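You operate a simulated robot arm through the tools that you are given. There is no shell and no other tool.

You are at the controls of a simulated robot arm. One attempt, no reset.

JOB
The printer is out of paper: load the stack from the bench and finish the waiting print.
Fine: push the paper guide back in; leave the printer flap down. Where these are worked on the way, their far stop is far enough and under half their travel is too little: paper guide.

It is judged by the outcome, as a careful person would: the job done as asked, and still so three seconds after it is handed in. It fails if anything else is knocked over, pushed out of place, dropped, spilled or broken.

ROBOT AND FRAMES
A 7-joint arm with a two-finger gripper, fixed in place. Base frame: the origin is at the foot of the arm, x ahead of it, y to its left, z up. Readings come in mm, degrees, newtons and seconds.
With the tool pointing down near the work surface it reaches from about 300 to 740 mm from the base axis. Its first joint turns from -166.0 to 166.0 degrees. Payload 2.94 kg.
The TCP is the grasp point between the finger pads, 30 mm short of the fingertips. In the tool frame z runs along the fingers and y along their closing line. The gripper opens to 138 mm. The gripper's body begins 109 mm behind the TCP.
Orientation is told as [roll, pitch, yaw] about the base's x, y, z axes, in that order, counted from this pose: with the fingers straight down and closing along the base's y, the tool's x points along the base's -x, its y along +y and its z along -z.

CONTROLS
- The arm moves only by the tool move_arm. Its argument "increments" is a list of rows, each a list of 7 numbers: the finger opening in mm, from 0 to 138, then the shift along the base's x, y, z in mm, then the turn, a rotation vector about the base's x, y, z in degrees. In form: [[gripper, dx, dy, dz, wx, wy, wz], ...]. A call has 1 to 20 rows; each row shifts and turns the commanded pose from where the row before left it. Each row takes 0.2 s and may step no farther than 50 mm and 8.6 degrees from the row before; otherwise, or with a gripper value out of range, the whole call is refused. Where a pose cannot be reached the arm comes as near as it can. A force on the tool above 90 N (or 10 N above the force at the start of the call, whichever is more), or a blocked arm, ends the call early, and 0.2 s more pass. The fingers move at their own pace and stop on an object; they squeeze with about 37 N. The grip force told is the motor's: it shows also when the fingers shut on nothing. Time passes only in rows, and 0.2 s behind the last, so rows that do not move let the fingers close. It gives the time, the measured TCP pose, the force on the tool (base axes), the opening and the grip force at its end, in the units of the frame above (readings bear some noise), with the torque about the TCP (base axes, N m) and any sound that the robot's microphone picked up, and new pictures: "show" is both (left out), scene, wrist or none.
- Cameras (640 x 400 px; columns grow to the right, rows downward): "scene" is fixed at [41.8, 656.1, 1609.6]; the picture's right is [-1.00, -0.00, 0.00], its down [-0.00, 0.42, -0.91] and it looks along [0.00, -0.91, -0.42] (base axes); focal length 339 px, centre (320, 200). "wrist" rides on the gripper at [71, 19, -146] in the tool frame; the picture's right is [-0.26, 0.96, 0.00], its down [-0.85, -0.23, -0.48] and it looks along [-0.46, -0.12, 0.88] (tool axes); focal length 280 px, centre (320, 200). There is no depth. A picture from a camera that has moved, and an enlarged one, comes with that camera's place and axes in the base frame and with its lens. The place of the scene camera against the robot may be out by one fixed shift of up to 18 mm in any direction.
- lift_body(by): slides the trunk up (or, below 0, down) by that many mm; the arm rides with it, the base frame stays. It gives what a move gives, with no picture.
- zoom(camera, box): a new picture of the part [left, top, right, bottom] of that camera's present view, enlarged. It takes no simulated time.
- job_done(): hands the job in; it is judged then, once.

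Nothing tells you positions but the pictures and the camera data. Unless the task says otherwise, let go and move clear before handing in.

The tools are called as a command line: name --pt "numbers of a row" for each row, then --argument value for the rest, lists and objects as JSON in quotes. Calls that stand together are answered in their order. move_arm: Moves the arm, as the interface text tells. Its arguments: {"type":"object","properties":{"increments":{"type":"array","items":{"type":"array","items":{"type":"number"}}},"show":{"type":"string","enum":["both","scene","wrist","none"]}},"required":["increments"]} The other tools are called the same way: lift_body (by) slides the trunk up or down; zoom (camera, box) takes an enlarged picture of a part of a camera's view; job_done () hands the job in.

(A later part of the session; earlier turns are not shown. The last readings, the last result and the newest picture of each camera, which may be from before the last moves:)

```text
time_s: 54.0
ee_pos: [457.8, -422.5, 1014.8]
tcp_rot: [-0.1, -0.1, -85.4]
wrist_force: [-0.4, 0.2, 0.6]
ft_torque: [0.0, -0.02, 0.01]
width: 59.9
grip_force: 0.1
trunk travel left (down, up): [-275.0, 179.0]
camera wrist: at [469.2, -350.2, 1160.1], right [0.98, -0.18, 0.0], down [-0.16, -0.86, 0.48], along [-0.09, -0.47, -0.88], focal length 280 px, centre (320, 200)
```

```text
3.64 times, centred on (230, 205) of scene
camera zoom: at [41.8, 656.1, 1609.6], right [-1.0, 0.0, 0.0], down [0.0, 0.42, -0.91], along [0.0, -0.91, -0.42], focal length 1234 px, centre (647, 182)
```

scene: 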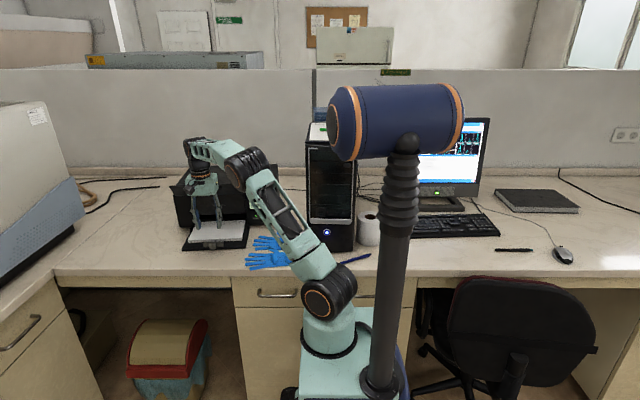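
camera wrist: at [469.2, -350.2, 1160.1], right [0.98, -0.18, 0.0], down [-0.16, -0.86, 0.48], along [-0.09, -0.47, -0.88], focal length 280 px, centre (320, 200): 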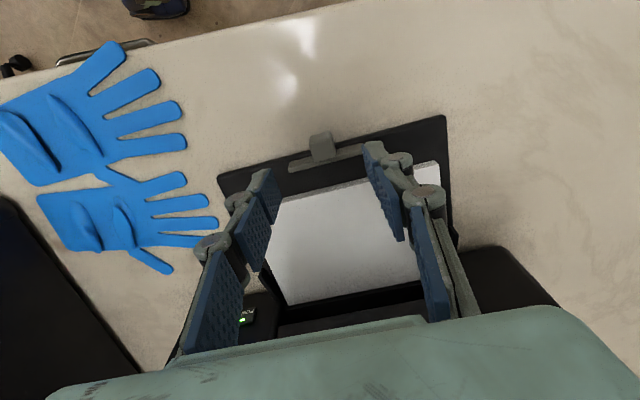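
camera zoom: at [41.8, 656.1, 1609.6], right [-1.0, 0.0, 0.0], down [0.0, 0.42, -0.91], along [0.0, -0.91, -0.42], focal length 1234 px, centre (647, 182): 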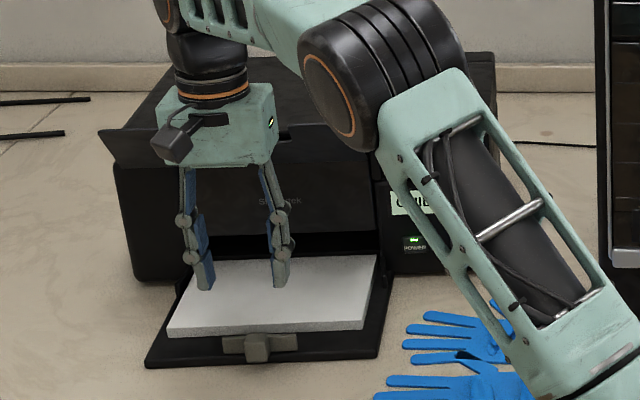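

The stack is square in the tray and parallel to the guide. I'll descend around the knob and grip it.

move_arm --pt "60 -0.3 -1 -25 0 0 0" --pt "60 -0.2 -1 -25 0 0 0" --pt "60 0 -1 -20 0 0 0" --pt "60 0 0 -10 0 0 0" --pt "60 0 0 -6 0 0 0" --pt "60 0 0 -4 0 0 0" --pt "10 0 0 0 0 0 0" --pt "10 0 0 0 0 0 0" --pt "10 0 0 0 0 0 0" --show "wrist"

```text
time_s: 56.0
ee_pos: [456.3, -426.5, 926.3]
tcp_rot: [-0.1, -0.1, -85.3]
wrist_force: [2.2, -0.6, -2.0]
ft_torque: [-0.15, -0.09, 0.15]
width: 20.8
grip_force: 45.2
trunk travel left (down, up): [-275.0, 179.0]
camera wrist: at [469.5, -353.8, 1070.8], right [0.98, -0.18, 0.0], down [-0.16, -0.86, 0.48], along [-0.09, -0.47, -0.88], focal length 280 px, centre (320, 200)
```

wrist: 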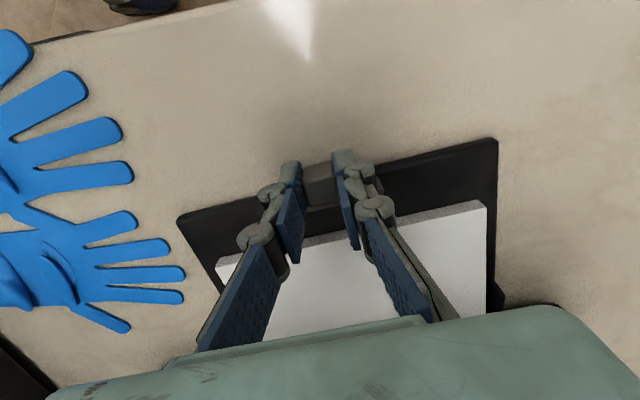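

The knob is gripped. I'll push the guide inward toward the stack in small steps.

move_arm --pt "10 0.24 -3 0 0 0 0" --pt "10 0.24 -3 0 0 0 0" --pt "10 0.24 -3 0 0 0 0" --pt "10 0.24 -3 0 0 0 0" --pt "10 0.24 -3 0 0 0 0" --pt "10 0.24 -3 0 0 0 0" --pt "10 0.24 -3 0 0 0 0" --show "wrist"

```text
time_s: 57.5
ee_pos: [458.9, -446.1, 926.9]
tcp_rot: [0.2, -0.1, -85.3]
wrist_force: [10.8, 1.5, -0.7]
ft_torque: [0.66, -0.22, 0.21]
width: 20.7
grip_force: 44.8
trunk travel left (down, up): [-275.0, 179.0]
camera wrist: at [471.1, -374.6, 1070.8], right [0.98, -0.18, 0.0], down [-0.16, -0.86, 0.48], along [-0.09, -0.47, -0.88], focal length 280 px, centre (320, 200)
```

wrist: 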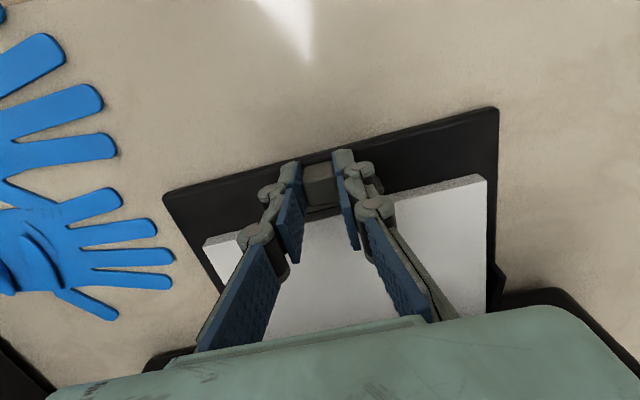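

move_arm --pt "10 0.8 -1 0 0 0 0" --pt "10 0.5 -3 0 0 0 0" --pt "10 0.4 -3 0 0 0 0" --show "wrist"

```text
time_s: 58.4
ee_pos: [459.1, -451.9, 926.5]
tcp_rot: [0.0, -0.2, -85.3]
wrist_force: [7.2, 1.0, 5.6]
ft_torque: [0.56, -0.14, 0.23]
width: 20.8
grip_force: 45.3
trunk travel left (down, up): [-275.0, 179.0]
camera wrist: at [471.9, -380.9, 1070.7], right [0.98, -0.18, 0.0], down [-0.16, -0.86, 0.48], along [-0.09, -0.47, -0.88], focal length 280 px, centre (320, 200)
```

wrist: 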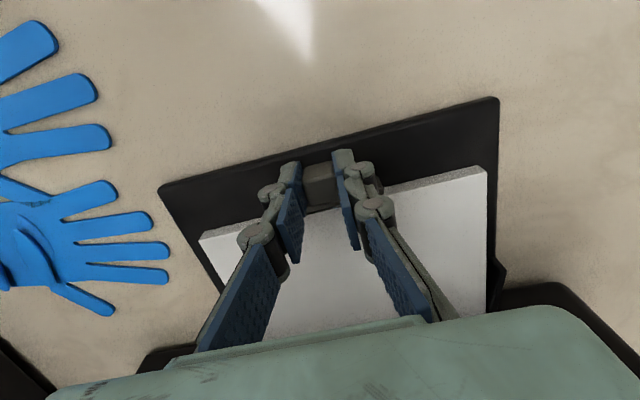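

move_arm --pt "10 0.4 -2 0 0 0 0" --pt "10 0.4 -2 0 0 0 0" --pt "10 0.3 -2 0 0 0 0" --show "wrist"

```text
time_s: 59.1
ee_pos: [460.2, -457.2, 925.9]
tcp_rot: [-0.1, 0.0, -85.2]
wrist_force: [4.1, 10.4, 3.3]
ft_torque: [-0.3, -0.12, 0.19]
width: 20.8
grip_force: 45.0
trunk travel left (down, up): [-275.0, 179.0]
camera wrist: at [472.5, -385.2, 1071.0], right [0.98, -0.18, 0.0], down [-0.16, -0.87, 0.48], along [-0.09, -0.47, -0.88], focal length 280 px, centre (320, 200)
```

wrist: 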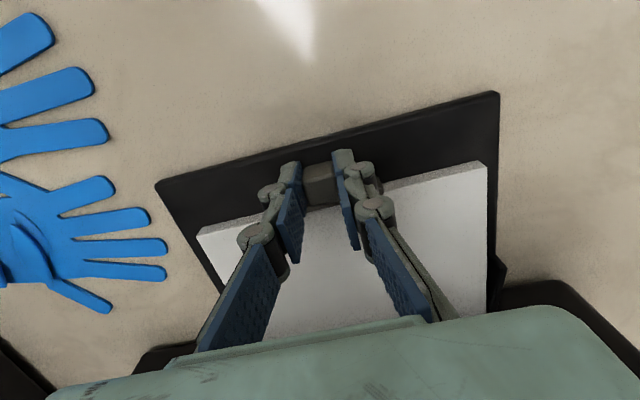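

move_arm --pt "10 0.1 -1.5 0 0 0 0" --pt "10 0 0 0 0 0 0" --show "wrist"

```text
time_s: 59.8
ee_pos: [459.5, -457.1, 926.8]
tcp_rot: [-0.1, 0.2, -85.2]
wrist_force: [0.9, 18.9, 2.0]
ft_torque: [0.92, 0.01, 0.22]
width: 21.0
grip_force: 45.1
trunk travel left (down, up): [-275.0, 179.0]
camera wrist: at [472.6, -386.2, 1071.0], right [0.98, -0.18, 0.0], down [-0.16, -0.87, 0.47], along [-0.09, -0.47, -0.88], focal length 280 px, centre (320, 200)
```

wrist: 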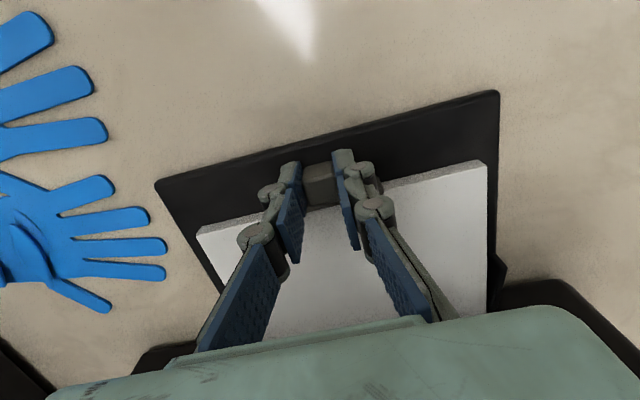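

The guide is firmly at its inner stop. I'll relieve the force, let go and rise clear.

move_arm --pt "10 0 1.5 0 0 0 0" --pt "50 0 0 0 0 0 0" --pt "50 0 0 0 0 0 0" --pt "50 0 0 15 0 0 0" --pt "50 0 0 30 0 0 0" --pt "50 0 10 40 0 0 0" --show "both"

zoom --camera "wrist" --box '[150, 80, 490, 330]'

zoom --camera "scene" --box '[170, 150, 290, 260]'

```text
time_s: 61.1
ee_pos: [459.6, -448.6, 1011.9]
tcp_rot: [-0.1, -0.2, -85.3]
wrist_force: [-0.4, 0.6, 0.0]
ft_torque: [-0.05, 0.04, 0.01]
width: 50.2
grip_force: 0.1
trunk travel left (down, up): [-275.0, 179.0]
camera wrist: at [471.8, -377.7, 1156.7], right [0.98, -0.18, 0.0], down [-0.16, -0.86, 0.48], along [-0.09, -0.47, -0.88], focal length 280 px, centre (320, 200)
```

scene: 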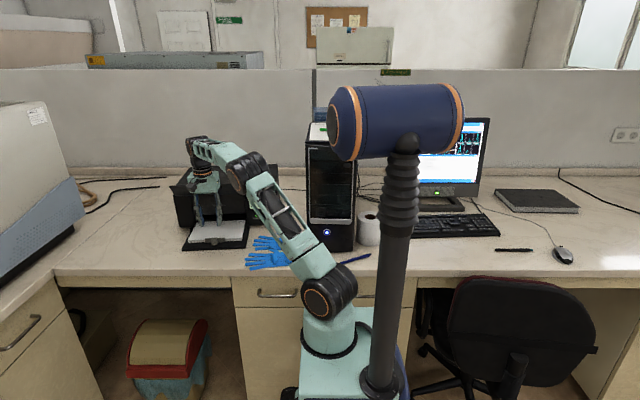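
wrist: 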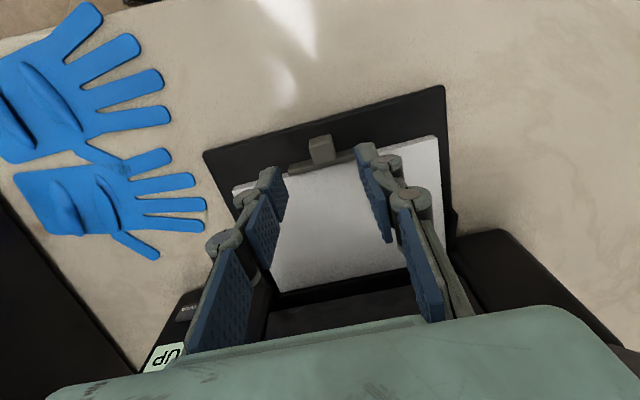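

```text
1.60 times, centred on (320, 205) of wrist
camera zoom: at [471.8, -377.7, 1156.7], right [0.98, -0.18, 0.0], down [-0.16, -0.86, 0.48], along [-0.09, -0.47, -0.88], focal length 449 px, centre (320, 192)
```

zoom: 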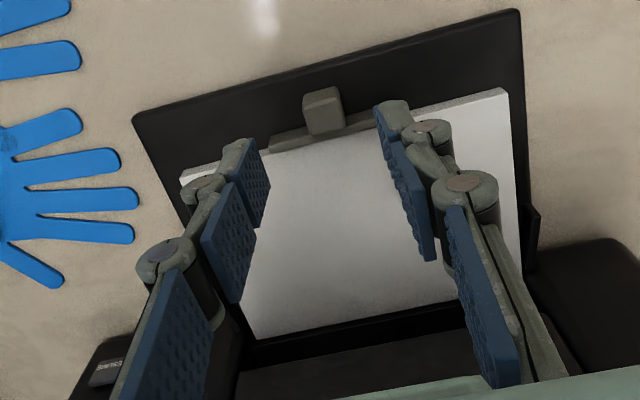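

```text
3.64 times, centred on (230, 205) of scene
camera zoom: at [41.8, 656.1, 1609.6], right [-1.0, 0.0, 0.0], down [0.0, 0.42, -0.91], along [0.0, -0.91, -0.42], focal length 1234 px, centre (647, 182)
```

zoom: 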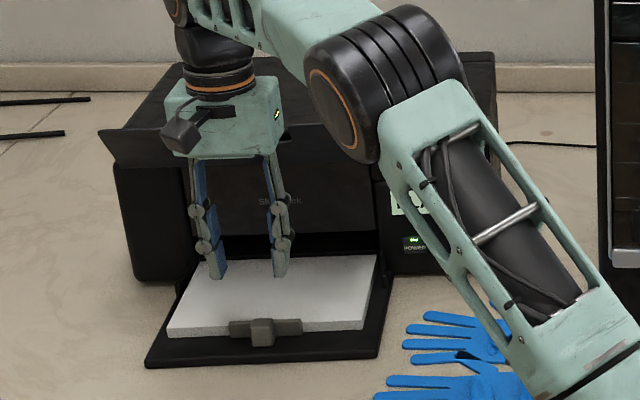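

The guide now sits against the stack's edge, and the display text has changed again. I'll move back to read the display and see the buttons.

move_arm --pt "50 -5 30 15 0 0 0" --pt "50 -5 35 15 0 0 0" --pt "50 0 40 10 0 0 0" --pt "50 0 40 0 0 0 0" --show "both"

zoom --camera "scene" --box '[170, 160, 290, 260]'

zoom --camera "wrist" --box '[150, 150, 450, 340]'

```text
time_s: 62.1
ee_pos: [447.1, -303.4, 1049.4]
tcp_rot: [0.0, -0.1, -85.5]
wrist_force: [0.3, -0.3, 0.1]
ft_torque: [0.02, 0.04, 0.02]
width: 50.0
grip_force: 0.1
trunk travel left (down, up): [-275.0, 179.0]
camera wrist: at [458.9, -231.9, 1194.2], right [0.98, -0.18, 0.0], down [-0.16, -0.86, 0.48], along [-0.09, -0.47, -0.88], focal length 280 px, centre (320, 200)
```

scene: 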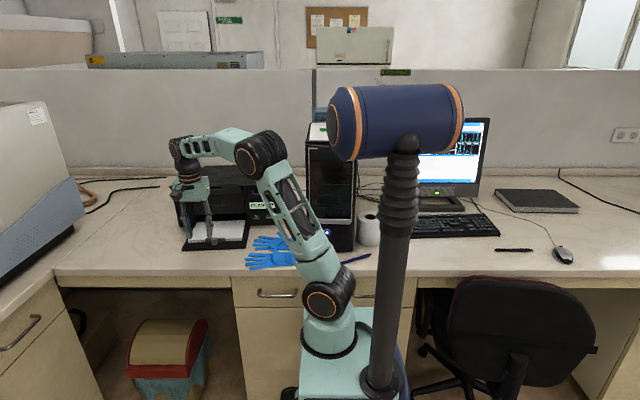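
wrist: 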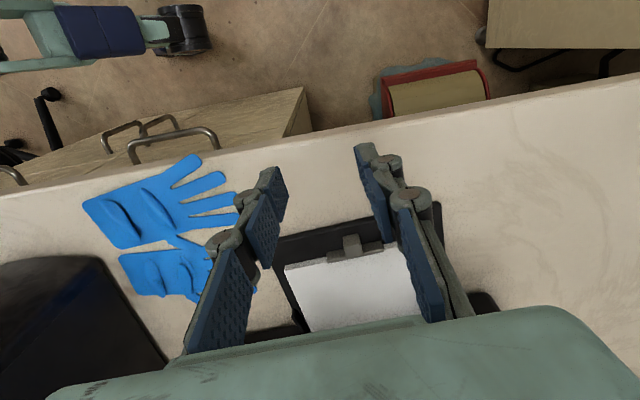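

```text
4.00 times, centred on (230, 210) of scene
camera zoom: at [41.8, 656.1, 1609.6], right [-1.0, 0.0, 0.0], down [0.0, 0.42, -0.91], along [0.0, -0.91, -0.42], focal length 1358 px, centre (680, 160)
```

zoom: 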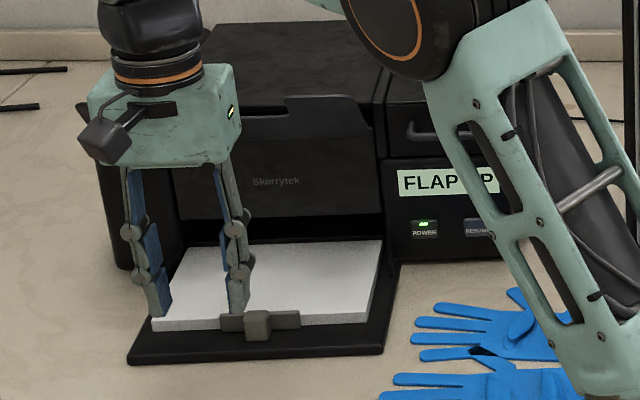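

```text
2.11 times, centred on (300, 245) of wrist
camera zoom: at [458.9, -231.9, 1194.2], right [0.98, -0.18, 0.0], down [-0.16, -0.86, 0.48], along [-0.09, -0.47, -0.88], focal length 590 px, centre (362, 105)
```

zoom: 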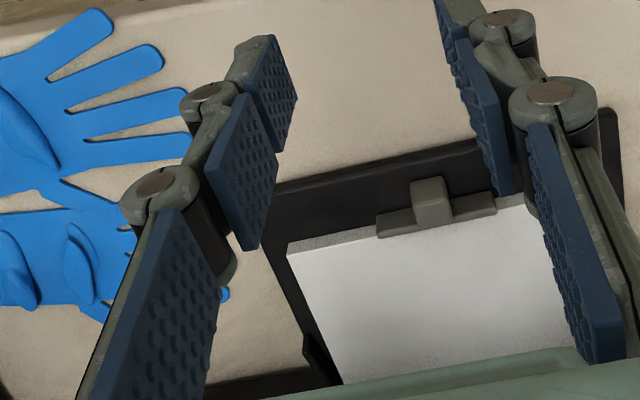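

The display now says "FLAP UP". So the notched plate at the top of the printer front must be a flap that's raised and has to be folded down ("leave the printer flap down"). I'll tilt the wrist camera to look closely at that plate.

move_arm --pt "30 0 -15 20 -7.5 0 0" --pt "30 0 -15 20 -7.5 0 0" --pt "30 0 -15 20 -7.5 0 0" --pt "30 0 -15 20 -7.5 0 0" --pt "30 0 -15 20 -7.5 0 0" --pt "30 0 -15 10 -7.5 0 0" --show "both"

```text
time_s: 63.5
ee_pos: [449.4, -395.4, 1161.1]
tcp_rot: [-4.7, -45.0, -83.4]
wrist_force: [0.5, 0.0, -0.4]
ft_torque: [-0.01, -0.02, -0.01]
width: 29.9
grip_force: 0.1
trunk travel left (down, up): [-275.0, 179.0]
camera wrist: at [461.4, -241.9, 1212.1], right [0.98, -0.13, 0.13], down [-0.16, -0.27, 0.95], along [-0.09, -0.95, -0.29], focal length 280 px, centre (320, 200)
```

scene: 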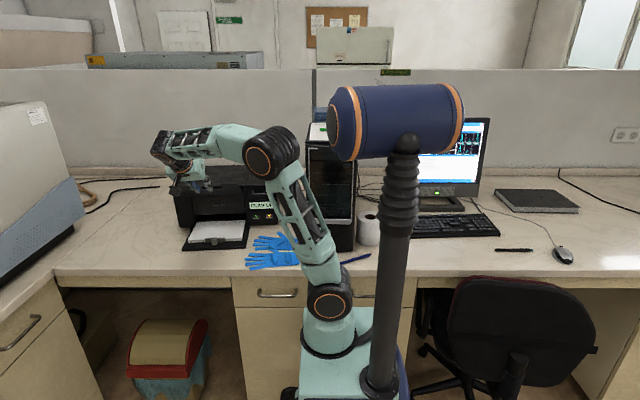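
wrist: 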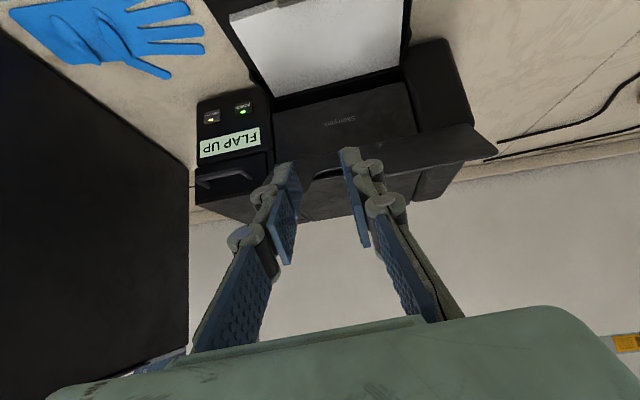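

zoom --camera "wrist" --box '[180, 20, 520, 240]'

zoom --camera "scene" --box '[150, 140, 300, 260]'

zoom --camera "wrist" --box '[360, 30, 520, 210]'

```text
1.82 times, centred on (350, 130) of wrist
camera zoom: at [461.4, -241.9, 1212.1], right [0.98, -0.13, 0.13], down [-0.16, -0.27, 0.95], along [-0.09, -0.95, -0.29], focal length 510 px, centre (266, 327)
```

zoom: 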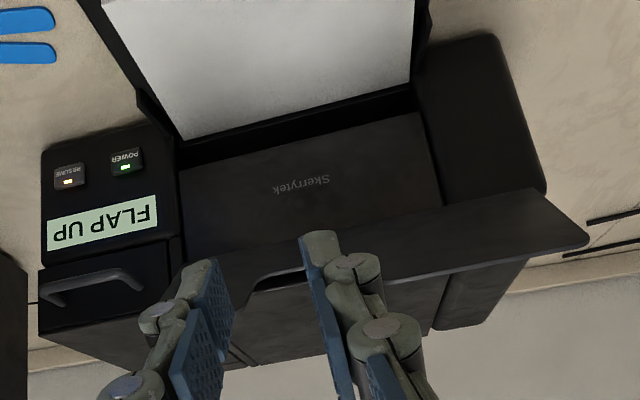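

```text
3.33 times, centred on (225, 200) of scene
camera zoom: at [41.8, 656.1, 1609.6], right [-1.0, 0.0, 0.0], down [0.0, 0.42, -0.91], along [0.0, -0.91, -0.42], focal length 1131 px, centre (637, 200)
```

zoom: 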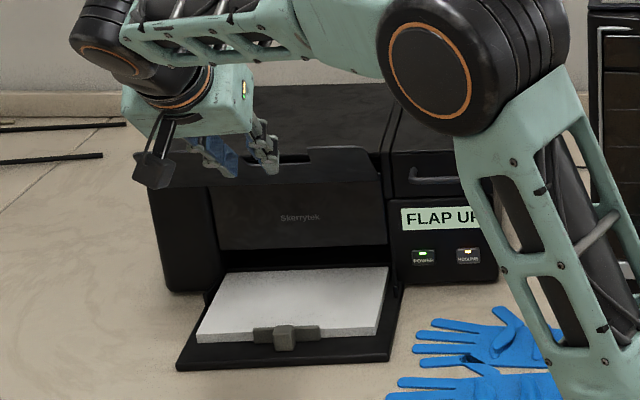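

```text
2.22 times, centred on (440, 120) of wrist
camera zoom: at [461.4, -241.9, 1212.1], right [0.98, -0.13, 0.13], down [-0.16, -0.27, 0.95], along [-0.09, -0.95, -0.29], focal length 623 px, centre (53, 378)
```

zoom: 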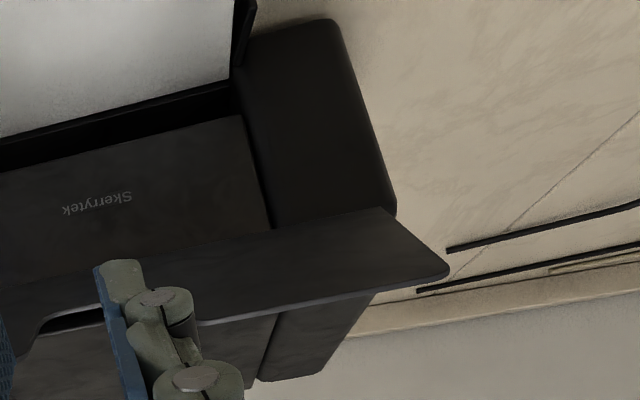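

The flap is a notched plate hinged just above the "Skerrytek" panel, sticking out and up. I'll open the fingers to clear the view and take stereo views to measure it.

move_arm --pt "138 0 10 10 0 0 0" --pt "138 0 10 10 0 0 0" --pt "138 0 10 10 0 0 0" --show "wrist"

zoom --camera "wrist" --box '[180, 20, 520, 240]'

```text
time_s: 64.3
ee_pos: [450.3, -364.1, 1191.9]
tcp_rot: [-4.8, -45.0, -83.3]
wrist_force: [0.2, -0.1, 0.2]
ft_torque: [0.04, -0.01, -0.02]
width: 138.1
grip_force: 0.5
trunk travel left (down, up): [-275.0, 179.0]
camera wrist: at [462.1, -210.3, 1242.3], right [0.98, -0.13, 0.13], down [-0.16, -0.27, 0.95], along [-0.09, -0.95, -0.29], focal length 280 px, centre (320, 200)
```

wrist: 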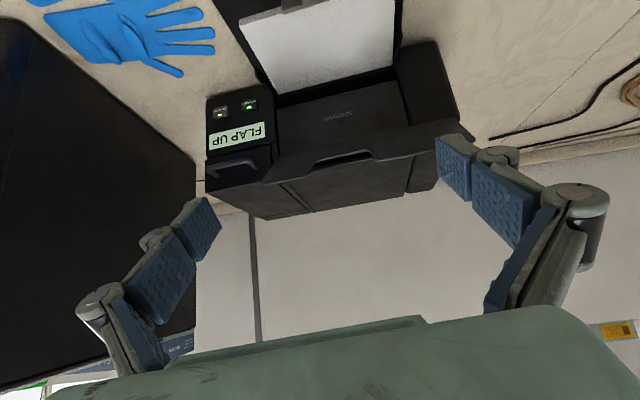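

```text
1.82 times, centred on (350, 130) of wrist
camera zoom: at [462.1, -210.3, 1242.3], right [0.98, -0.13, 0.13], down [-0.16, -0.27, 0.95], along [-0.09, -0.95, -0.29], focal length 510 px, centre (266, 327)
```

zoom: 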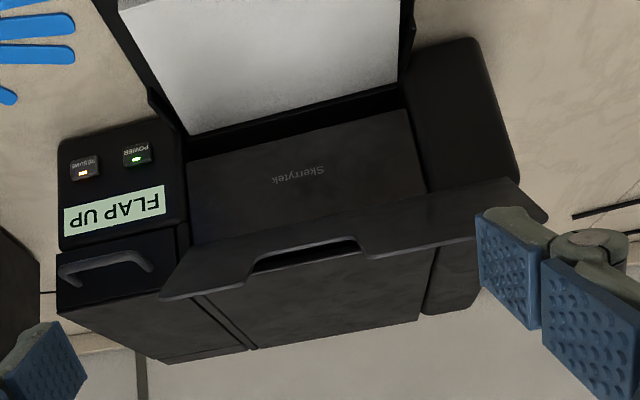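

I measured the flap: its hinge is near y≈-621, z≈1029, and its free edge near y≈-520, z≈1114 (about 41° above horizontal, 129 mm long). I'll close the fingers, point the tool down and position above the flap to press it down.

move_arm --pt "60 -5 -5 8 7.5 0 0" --pt "0 -5 -15 5 7.5 0 0" --pt "0 -8 -25 0 7.5 0 0" --pt "0 -8 -30 0 7.5 0 0" --pt "0 -10 -35 0 7.5 0 0" --pt "0 -9 -40 0 7.5 0 0" --pt "0 0 -14 -15 0 0 0" --show "both"

zoom --camera "wrist" --box '[200, 80, 480, 330]'

```text
time_s: 66.0
ee_pos: [385.2, -484.8, 1162.4]
tcp_rot: [-0.1, 0.0, -85.3]
wrist_force: [-1.3, -0.9, -0.4]
ft_torque: [0.1, -0.03, 0.01]
width: 0.0
grip_force: 28.6
out of reach, approached as far as the arm can: row 5, 6
trunk travel left (down, up): [-275.0, 179.0]
camera wrist: at [397.6, -414.8, 1307.7], right [0.98, -0.18, 0.0], down [-0.16, -0.87, 0.48], along [-0.09, -0.47, -0.88], focal length 280 px, centre (320, 200)
```

scene: 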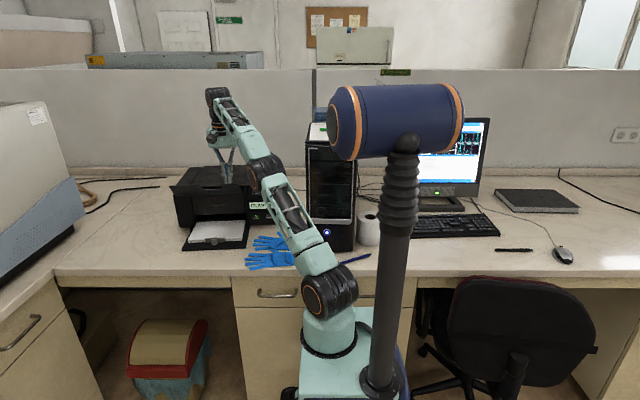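
wrist: 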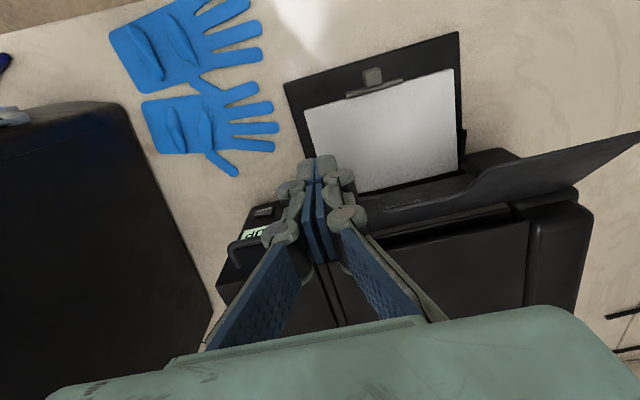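

```text
1.60 times, centred on (340, 205) of wrist
camera zoom: at [397.6, -414.8, 1307.7], right [0.98, -0.18, 0.0], down [-0.16, -0.87, 0.48], along [-0.09, -0.47, -0.88], focal length 449 px, centre (288, 192)
```

zoom: 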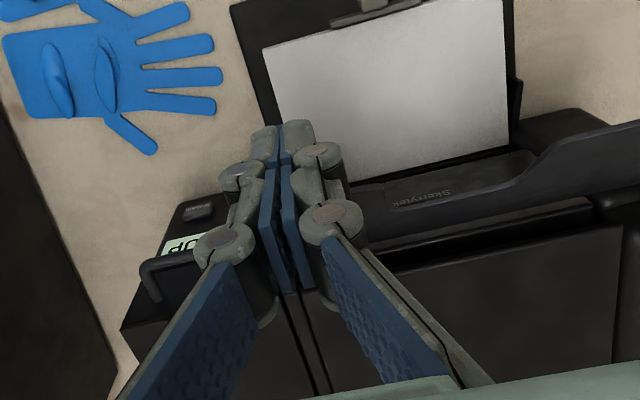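

The arm hit its reach limit at this height because the trunk is low. I'll raise the trunk and reposition.

lift_body --by 150

move_arm --pt "0 5 -10 -25 0 0 0" --pt "0 5 -10 -25 0 0 0" --pt "0 5 -8 -25 0 0 0" --pt "0 0 -5 -25 0 0 0" --pt "0 0 0 -20 0 0 0" --show "both"

```text
time_s: 67.7
ee_pos: [386.4, -484.6, 1313.5]
tcp_rot: [0.0, -0.2, -85.4]
wrist_force: [-0.6, 0.2, 0.4]
ft_torque: [0.01, 0.0, 0.01]
width: 0.0
grip_force: 28.2
trunk travel left (down, up): [-425.0, 29.0]
```

```text
time_s: 68.9
ee_pos: [400.7, -517.6, 1192.4]
tcp_rot: [0.1, -0.2, -85.3]
wrist_force: [0.4, 0.3, -0.9]
ft_torque: [-0.04, 0.01, -0.01]
width: 0.1
grip_force: 28.2
trunk travel left (down, up): [-425.0, 29.0]
camera wrist: at [412.9, -446.1, 1339.3], right [0.98, -0.18, 0.0], down [-0.16, -0.86, 0.48], along [-0.09, -0.47, -0.88], focal length 280 px, centre (320, 200)
```

scene: 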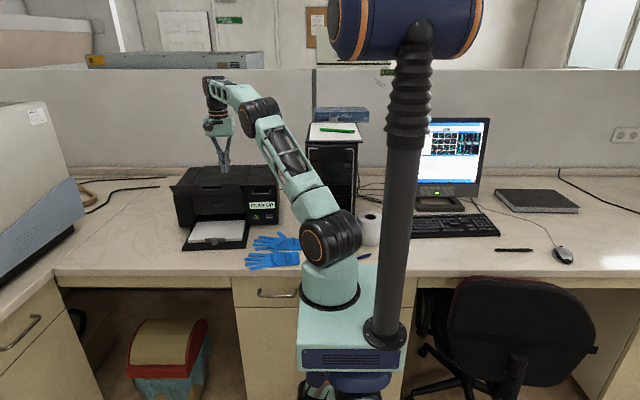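
wrist: 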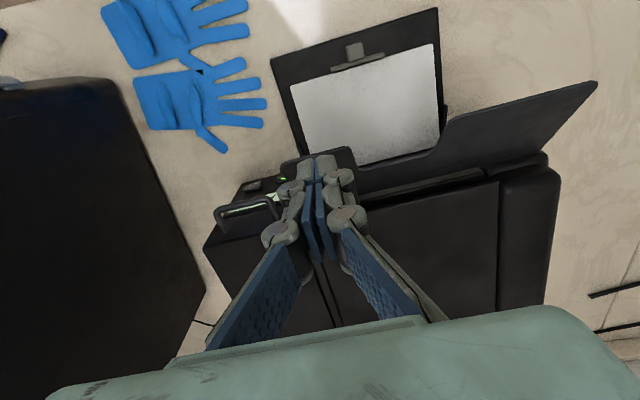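

zoom --camera "wrist" --box '[250, 60, 610, 290]'

zoom --camera "scene" --box '[160, 130, 300, 260]'

```text
1.74 times, centred on (430, 175) of wrist
camera zoom: at [412.9, -446.1, 1339.3], right [0.98, -0.18, 0.0], down [-0.16, -0.86, 0.48], along [-0.09, -0.47, -0.88], focal length 488 px, centre (129, 244)
```

zoom: 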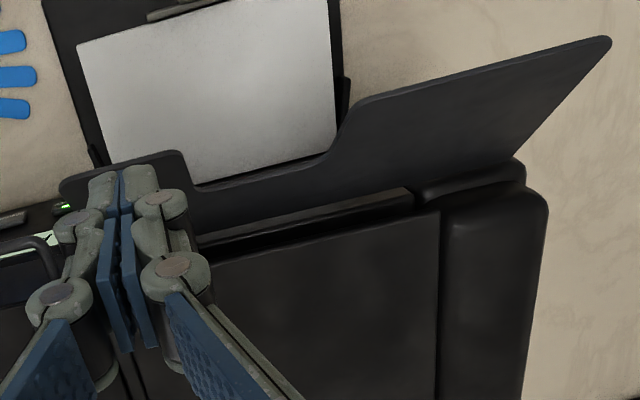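

```text
3.08 times, centred on (230, 195) of scene
camera zoom: at [41.8, 656.1, 1609.6], right [-1.0, 0.0, 0.0], down [0.0, 0.42, -0.91], along [0.0, -0.91, -0.42], focal length 1044 px, centre (597, 215)
```

zoom: 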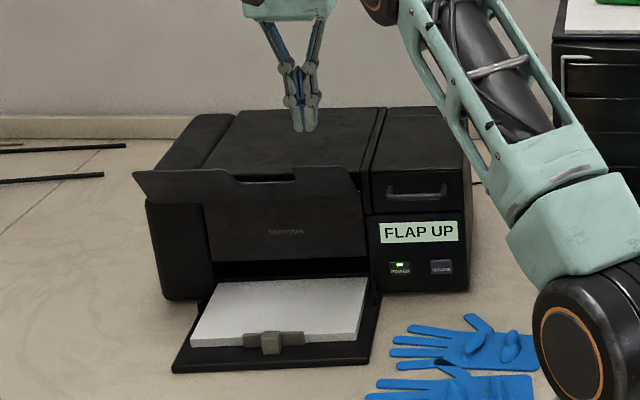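

The view is clear: the left part of the flap is right under my closed fingertips. I'll shift inward a little and press it down in steps.

move_arm --pt "0 2 -11 -20 0 0 0" --pt "0 2 -11 -20 0 0 0" --pt "0 0 0 -10 0 0 0" --pt "0 0 0 -8 0 0 0" --pt "0 0 0 -8 0 0 0" --show "both"

```text
time_s: 70.1
ee_pos: [404.5, -538.3, 1127.6]
tcp_rot: [0.0, -0.2, -85.3]
wrist_force: [0.9, -0.2, 0.1]
ft_torque: [-0.01, -0.01, 0.01]
width: 0.0
grip_force: 28.2
trunk travel left (down, up): [-425.0, 29.0]
camera wrist: at [416.6, -467.5, 1272.1], right [0.98, -0.18, 0.0], down [-0.16, -0.86, 0.48], along [-0.09, -0.47, -0.88], focal length 280 px, centre (320, 200)
```

scene: 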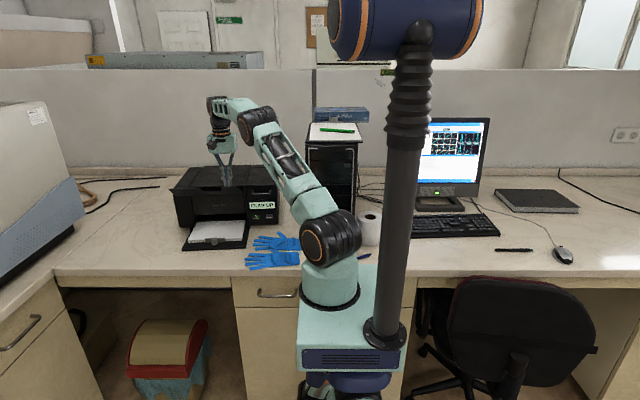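
wrist: 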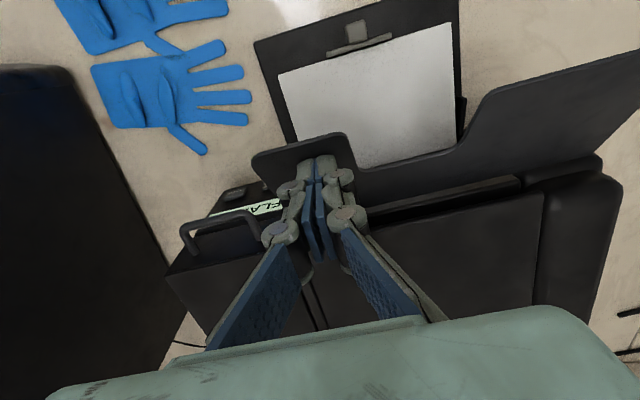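

move_arm --pt "0 0 0 -5 0 0 0" --pt "0 0 0 -5 0 0 0" --pt "0 0 0 -5 0 0 0" --pt "0 0 0 -5 0 0 0" --show "both"

zoom --camera "scene" --box '[160, 130, 300, 260]'

```text
time_s: 71.1
ee_pos: [405.4, -539.3, 1108.2]
tcp_rot: [0.0, -0.1, -85.3]
wrist_force: [0.5, -0.1, -1.0]
ft_torque: [0.0, 0.02, -0.02]
width: 0.0
grip_force: 28.6
trunk travel left (down, up): [-425.0, 29.0]
camera wrist: at [417.1, -467.7, 1252.6], right [0.98, -0.18, 0.0], down [-0.16, -0.86, 0.48], along [-0.09, -0.47, -0.88], focal length 280 px, centre (320, 200)
```

scene: 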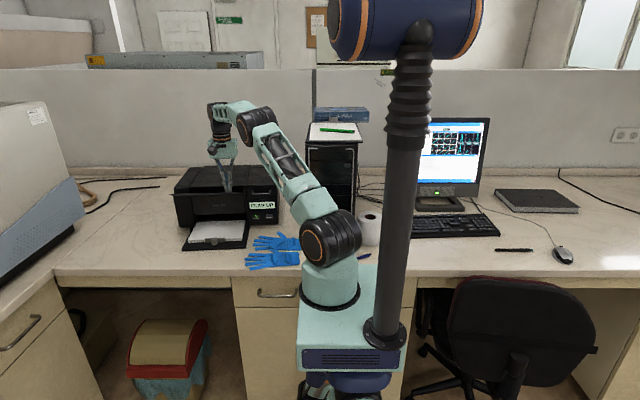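
wrist: 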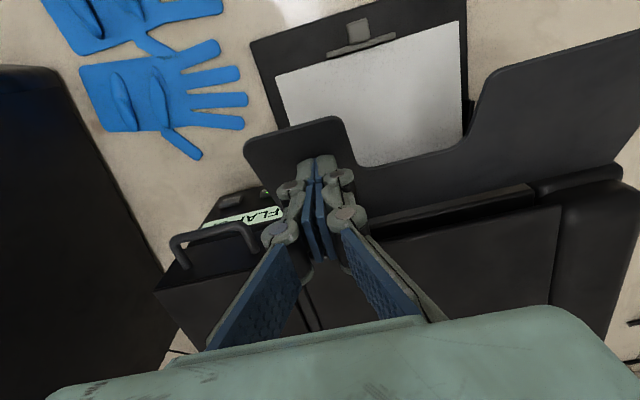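

```text
3.08 times, centred on (230, 195) of scene
camera zoom: at [41.8, 656.1, 1609.6], right [-1.0, 0.0, 0.0], down [0.0, 0.42, -0.91], along [0.0, -0.91, -0.42], focal length 1044 px, centre (597, 215)
```

zoom: 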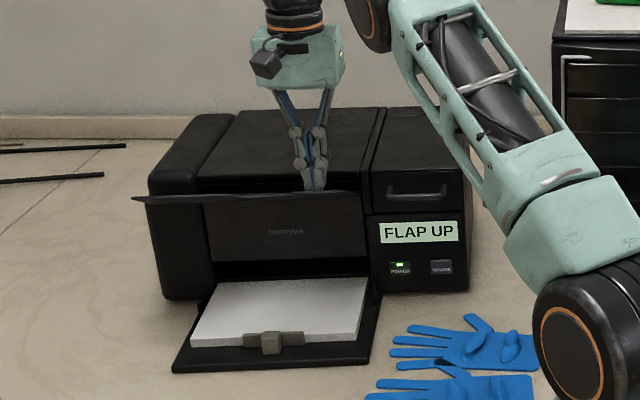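

The flap is rotating down smoothly with almost no force. I'll keep pressing.

move_arm --pt "0 0 0 -6 0 0 0" --pt "0 0 0 -6 0 0 0" --pt "0 0 0 -6 0 0 0" --pt "0 0 0 -6 0 0 0" --pt "0 0 0 -6 0 0 0" --pt "0 0 0 -6 0 0 0" --show "both"

zoom --camera "scene" --box '[160, 130, 300, 260]'

```text
time_s: 72.5
ee_pos: [405.8, -539.5, 1070.6]
tcp_rot: [-0.1, -0.1, -85.4]
wrist_force: [0.0, -0.6, 0.7]
ft_torque: [0.01, 0.0, -0.04]
width: 0.0
grip_force: 28.8
trunk travel left (down, up): [-425.0, 29.0]
camera wrist: at [417.0, -468.4, 1215.8], right [0.98, -0.18, 0.0], down [-0.16, -0.86, 0.48], along [-0.09, -0.47, -0.88], focal length 280 px, centre (320, 200)
```

scene: 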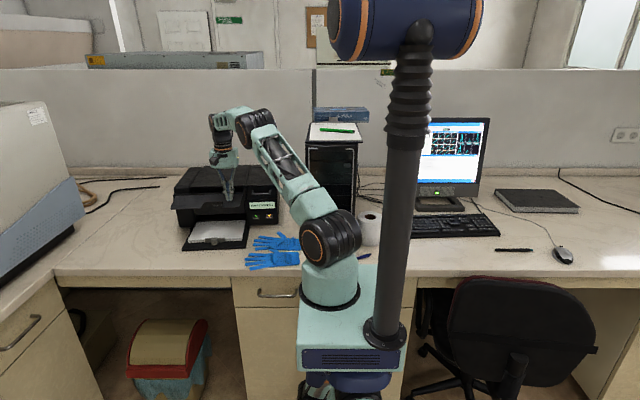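
wrist: 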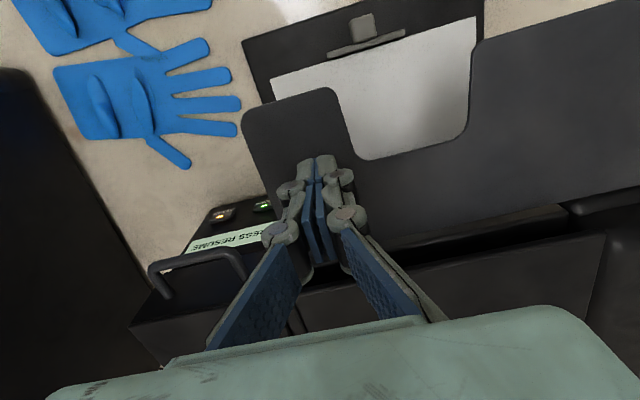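

```text
3.08 times, centred on (230, 195) of scene
camera zoom: at [41.8, 656.1, 1609.6], right [-1.0, 0.0, 0.0], down [0.0, 0.42, -0.91], along [0.0, -0.91, -0.42], focal length 1044 px, centre (597, 215)
```

zoom: 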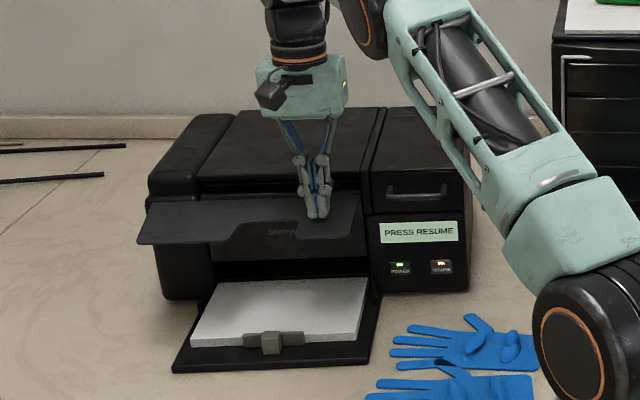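

The display now reads "PRESS RESUME". I'll press the flap on until it meets its lower stop so it is fully down.

move_arm --pt "0 0 0 -5 0 0 0" --pt "0 0 0 -5 0 0 0" --pt "0 0 0 -5 0 0 0" --pt "0 0 0 -5 0 0 0" --show "both"

zoom --camera "scene" --box '[160, 130, 300, 260]'

```text
time_s: 73.5
ee_pos: [406.3, -539.9, 1062.7]
tcp_rot: [0.5, -1.1, -85.3]
wrist_force: [0.0, 0.0, 47.6]
ft_torque: [-0.02, -0.02, -0.14]
width: 6.2
grip_force: 28.7
trunk travel left (down, up): [-425.0, 29.0]
camera wrist: at [415.3, -465.6, 1206.6], right [0.98, -0.18, 0.01], down [-0.17, -0.86, 0.49], along [-0.08, -0.48, -0.87], focal length 280 px, centre (320, 200)
```

scene: 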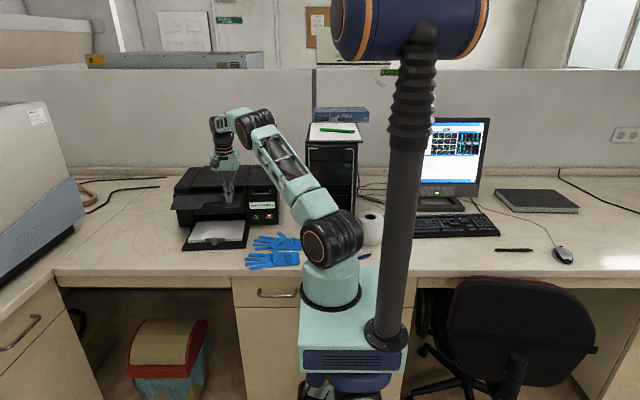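
wrist: 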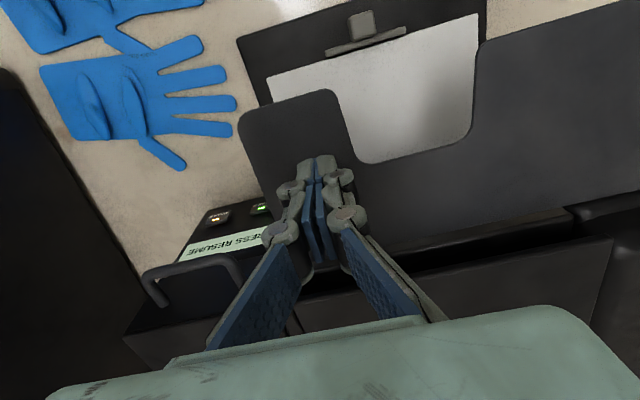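

```text
3.08 times, centred on (230, 195) of scene
camera zoom: at [41.8, 656.1, 1609.6], right [-1.0, 0.0, 0.0], down [0.0, 0.42, -0.91], along [0.0, -0.91, -0.42], focal length 1044 px, centre (597, 215)
```

zoom: 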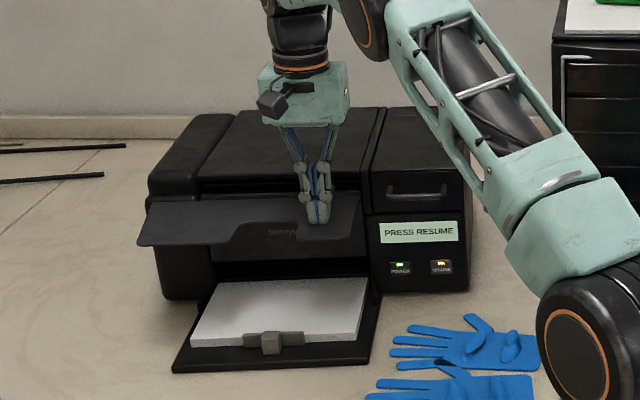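

The flap is at its lower stop and the printer asks to press RESUME. I'll back off the flap and turn the gripper so it is narrow sideways and angled 45° down, ready to press the button.

move_arm --pt "0 0 0 10 0 0 0" --pt "0 0 0 25 0 0 0" --pt "0 -5 15 25 0 0 0" --pt "0 -10 25 10 0 0 0" --pt "0 -10 30 0 0 0 8.18" --pt "0 -10 30 0 0 0 8.18" --pt "0 -10 20 0 0 0 8.18" --pt "0 -10 10 0 0 0 8.18" --pt "0 -10 5 0 0 0 8.18" --pt "0 -10 0 0 0 0 8.18" --pt "0 -10 0 0 0 0 8.18" --pt "0 -10 0 0 0 0 8.18" --pt "0 -10 0 0 0 0 8.18" --pt "0 -5 0 0 0 0 8.18" --pt "0 -5 0 0 0 0 8.18" --show "both"

zoom --camera "scene" --box '[160, 130, 300, 260]'

```text
time_s: 76.7
ee_pos: [290.3, -405.3, 1122.0]
tcp_rot: [0.0, 0.0, 4.8]
wrist_force: [-1.6, -0.4, -0.5]
ft_torque: [-0.02, -0.02, 0.02]
width: 0.0
grip_force: 28.6
trunk travel left (down, up): [-425.0, 29.0]
camera wrist: at [216.6, -392.8, 1266.7], right [0.18, 0.98, 0.0], down [0.86, -0.16, 0.48], along [0.47, -0.09, -0.88], focal length 280 px, centre (320, 200)
```

scene: 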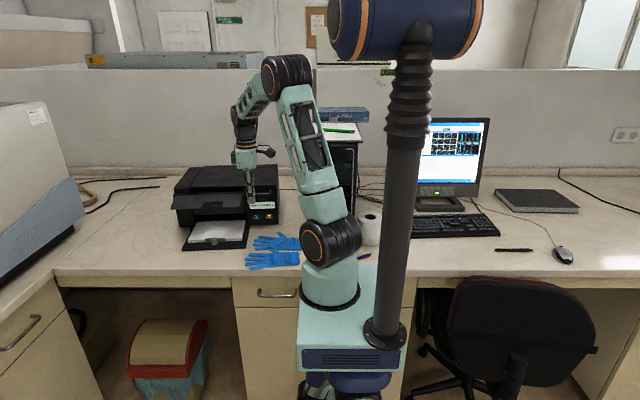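
wrist: 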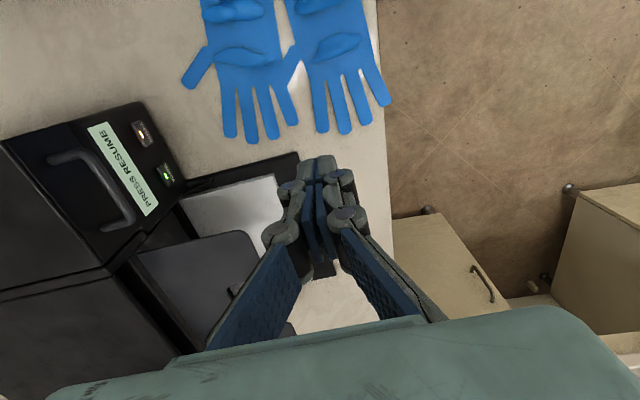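

```text
3.08 times, centred on (230, 195) of scene
camera zoom: at [41.8, 656.1, 1609.6], right [-1.0, 0.0, 0.0], down [0.0, 0.42, -0.91], along [0.0, -0.91, -0.42], focal length 1044 px, centre (597, 215)
```

zoom: 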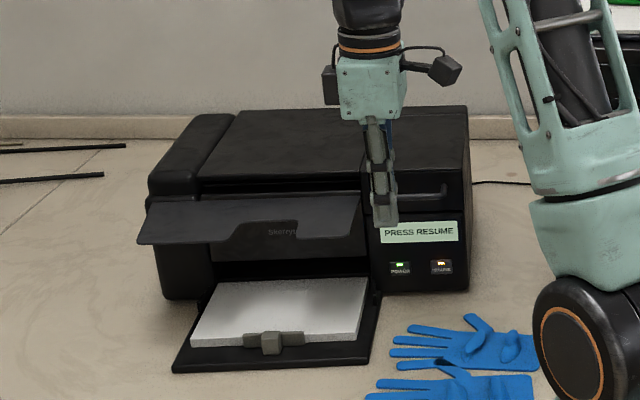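

zoom --camera "wrist" --box '[60, 90, 220, 230]'

```text
2.86 times, centred on (140, 160) of wrist
camera zoom: at [216.6, -392.8, 1266.7], right [0.18, 0.98, 0.0], down [0.86, -0.16, 0.48], along [0.47, -0.09, -0.88], focal length 801 px, centre (834, 314)
```

zoom: 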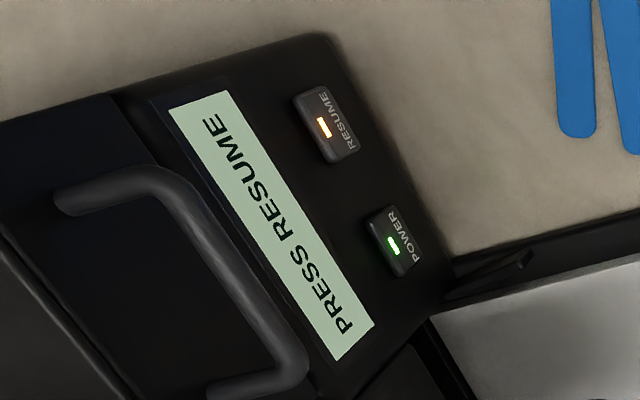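

I've located RESUME at about (270,-623,927) on a vertical front panel. I'll tilt the closed fingers 45° forward and come to a point just in front of it.

move_arm --pt "0 -4 -15 -18 -7.47 -0.63 0" --pt "0 -4 -15 -18 -7.47 -0.63 0" --pt "0 -4 -15 -18 -7.47 -0.63 0" --pt "0 -4 -20 -20 -7.47 -0.63 0" --pt "0 -4 -20 -20 -7.47 -0.63 0" --pt "0 -4 -20 -20 -7.47 -0.63 0" --pt "0 0 -15 -20 0 0 0" --pt "0 0 -15 -20 0 0 0" --pt "0 0 -15 -20 0 0 0" --show "both"

zoom --camera "wrist" --box '[200, 60, 400, 260]'

```text
time_s: 78.7
ee_pos: [266.3, -554.2, 946.9]
tcp_rot: [-44.9, -0.2, 4.9]
wrist_force: [0.6, 0.5, -0.6]
ft_torque: [-0.03, -0.01, 0.04]
width: 0.0
grip_force: 29.0
trunk travel left (down, up): [-425.0, 29.0]
camera wrist: at [183.7, -445.1, 1034.5], right [0.21, 0.7, -0.68], down [0.83, 0.24, 0.5], along [0.52, -0.67, -0.53], focal length 280 px, centre (320, 200)
```

scene: 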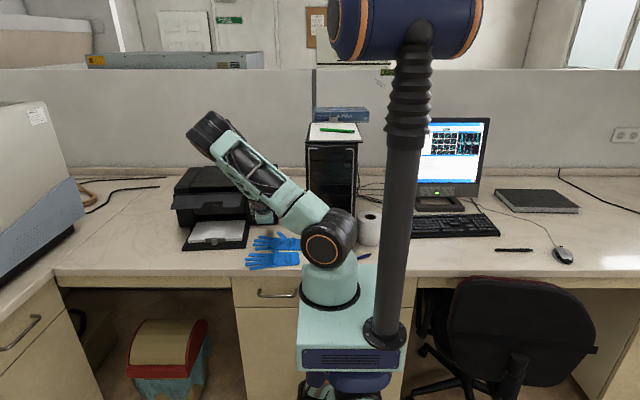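
wrist: 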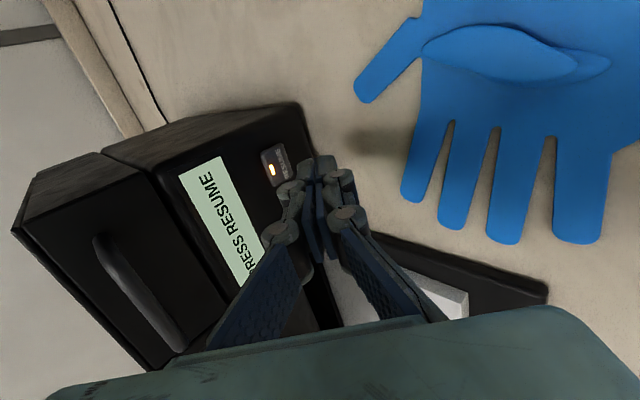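

```text
2.00 times, centred on (300, 160) of wrist
camera zoom: at [183.7, -445.1, 1034.5], right [0.21, 0.7, -0.68], down [0.83, 0.24, 0.5], along [0.52, -0.67, -0.53], focal length 561 px, centre (360, 280)
```

zoom: 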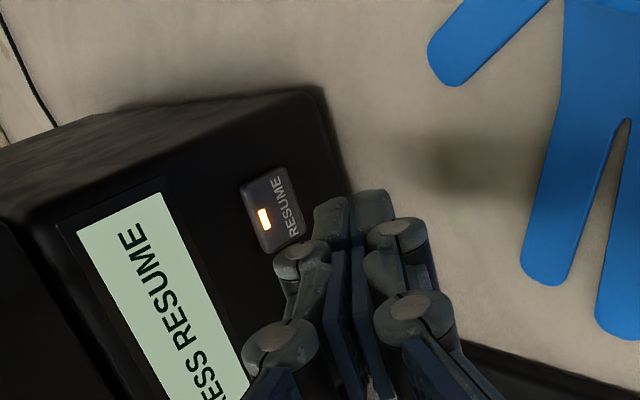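

The button position is confirmed from this view. I'll advance to it and press gently, watching the force.

move_arm --pt "0 0.2 -10 -2 0 0 0" --pt "0 0.2 -10 -2 0 0 0" --pt "0 0.2 -9 -1.4 0 0 0" --show "wrist"

zoom --camera "wrist" --box '[200, 60, 400, 260]'

```text
time_s: 79.5
ee_pos: [267.2, -584.1, 942.1]
tcp_rot: [-45.0, -0.2, 4.7]
wrist_force: [-0.2, -0.5, -0.6]
ft_torque: [-0.02, 0.01, 0.0]
width: 0.1
grip_force: 28.2
trunk travel left (down, up): [-425.0, 29.0]
camera wrist: at [184.2, -474.6, 1030.2], right [0.21, 0.7, -0.68], down [0.83, 0.24, 0.5], along [0.52, -0.67, -0.53], focal length 280 px, centre (320, 200)
```

wrist: 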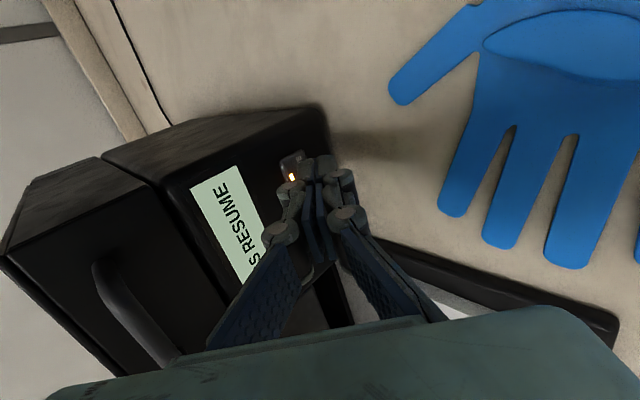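

```text
2.00 times, centred on (300, 160) of wrist
camera zoom: at [184.2, -474.6, 1030.2], right [0.21, 0.7, -0.68], down [0.83, 0.24, 0.5], along [0.52, -0.67, -0.53], focal length 561 px, centre (360, 280)
```

zoom: 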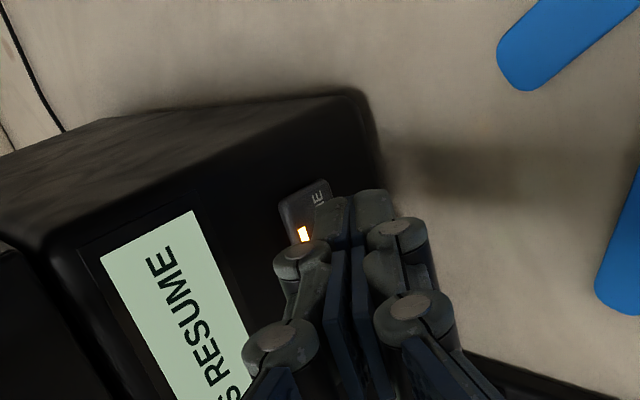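

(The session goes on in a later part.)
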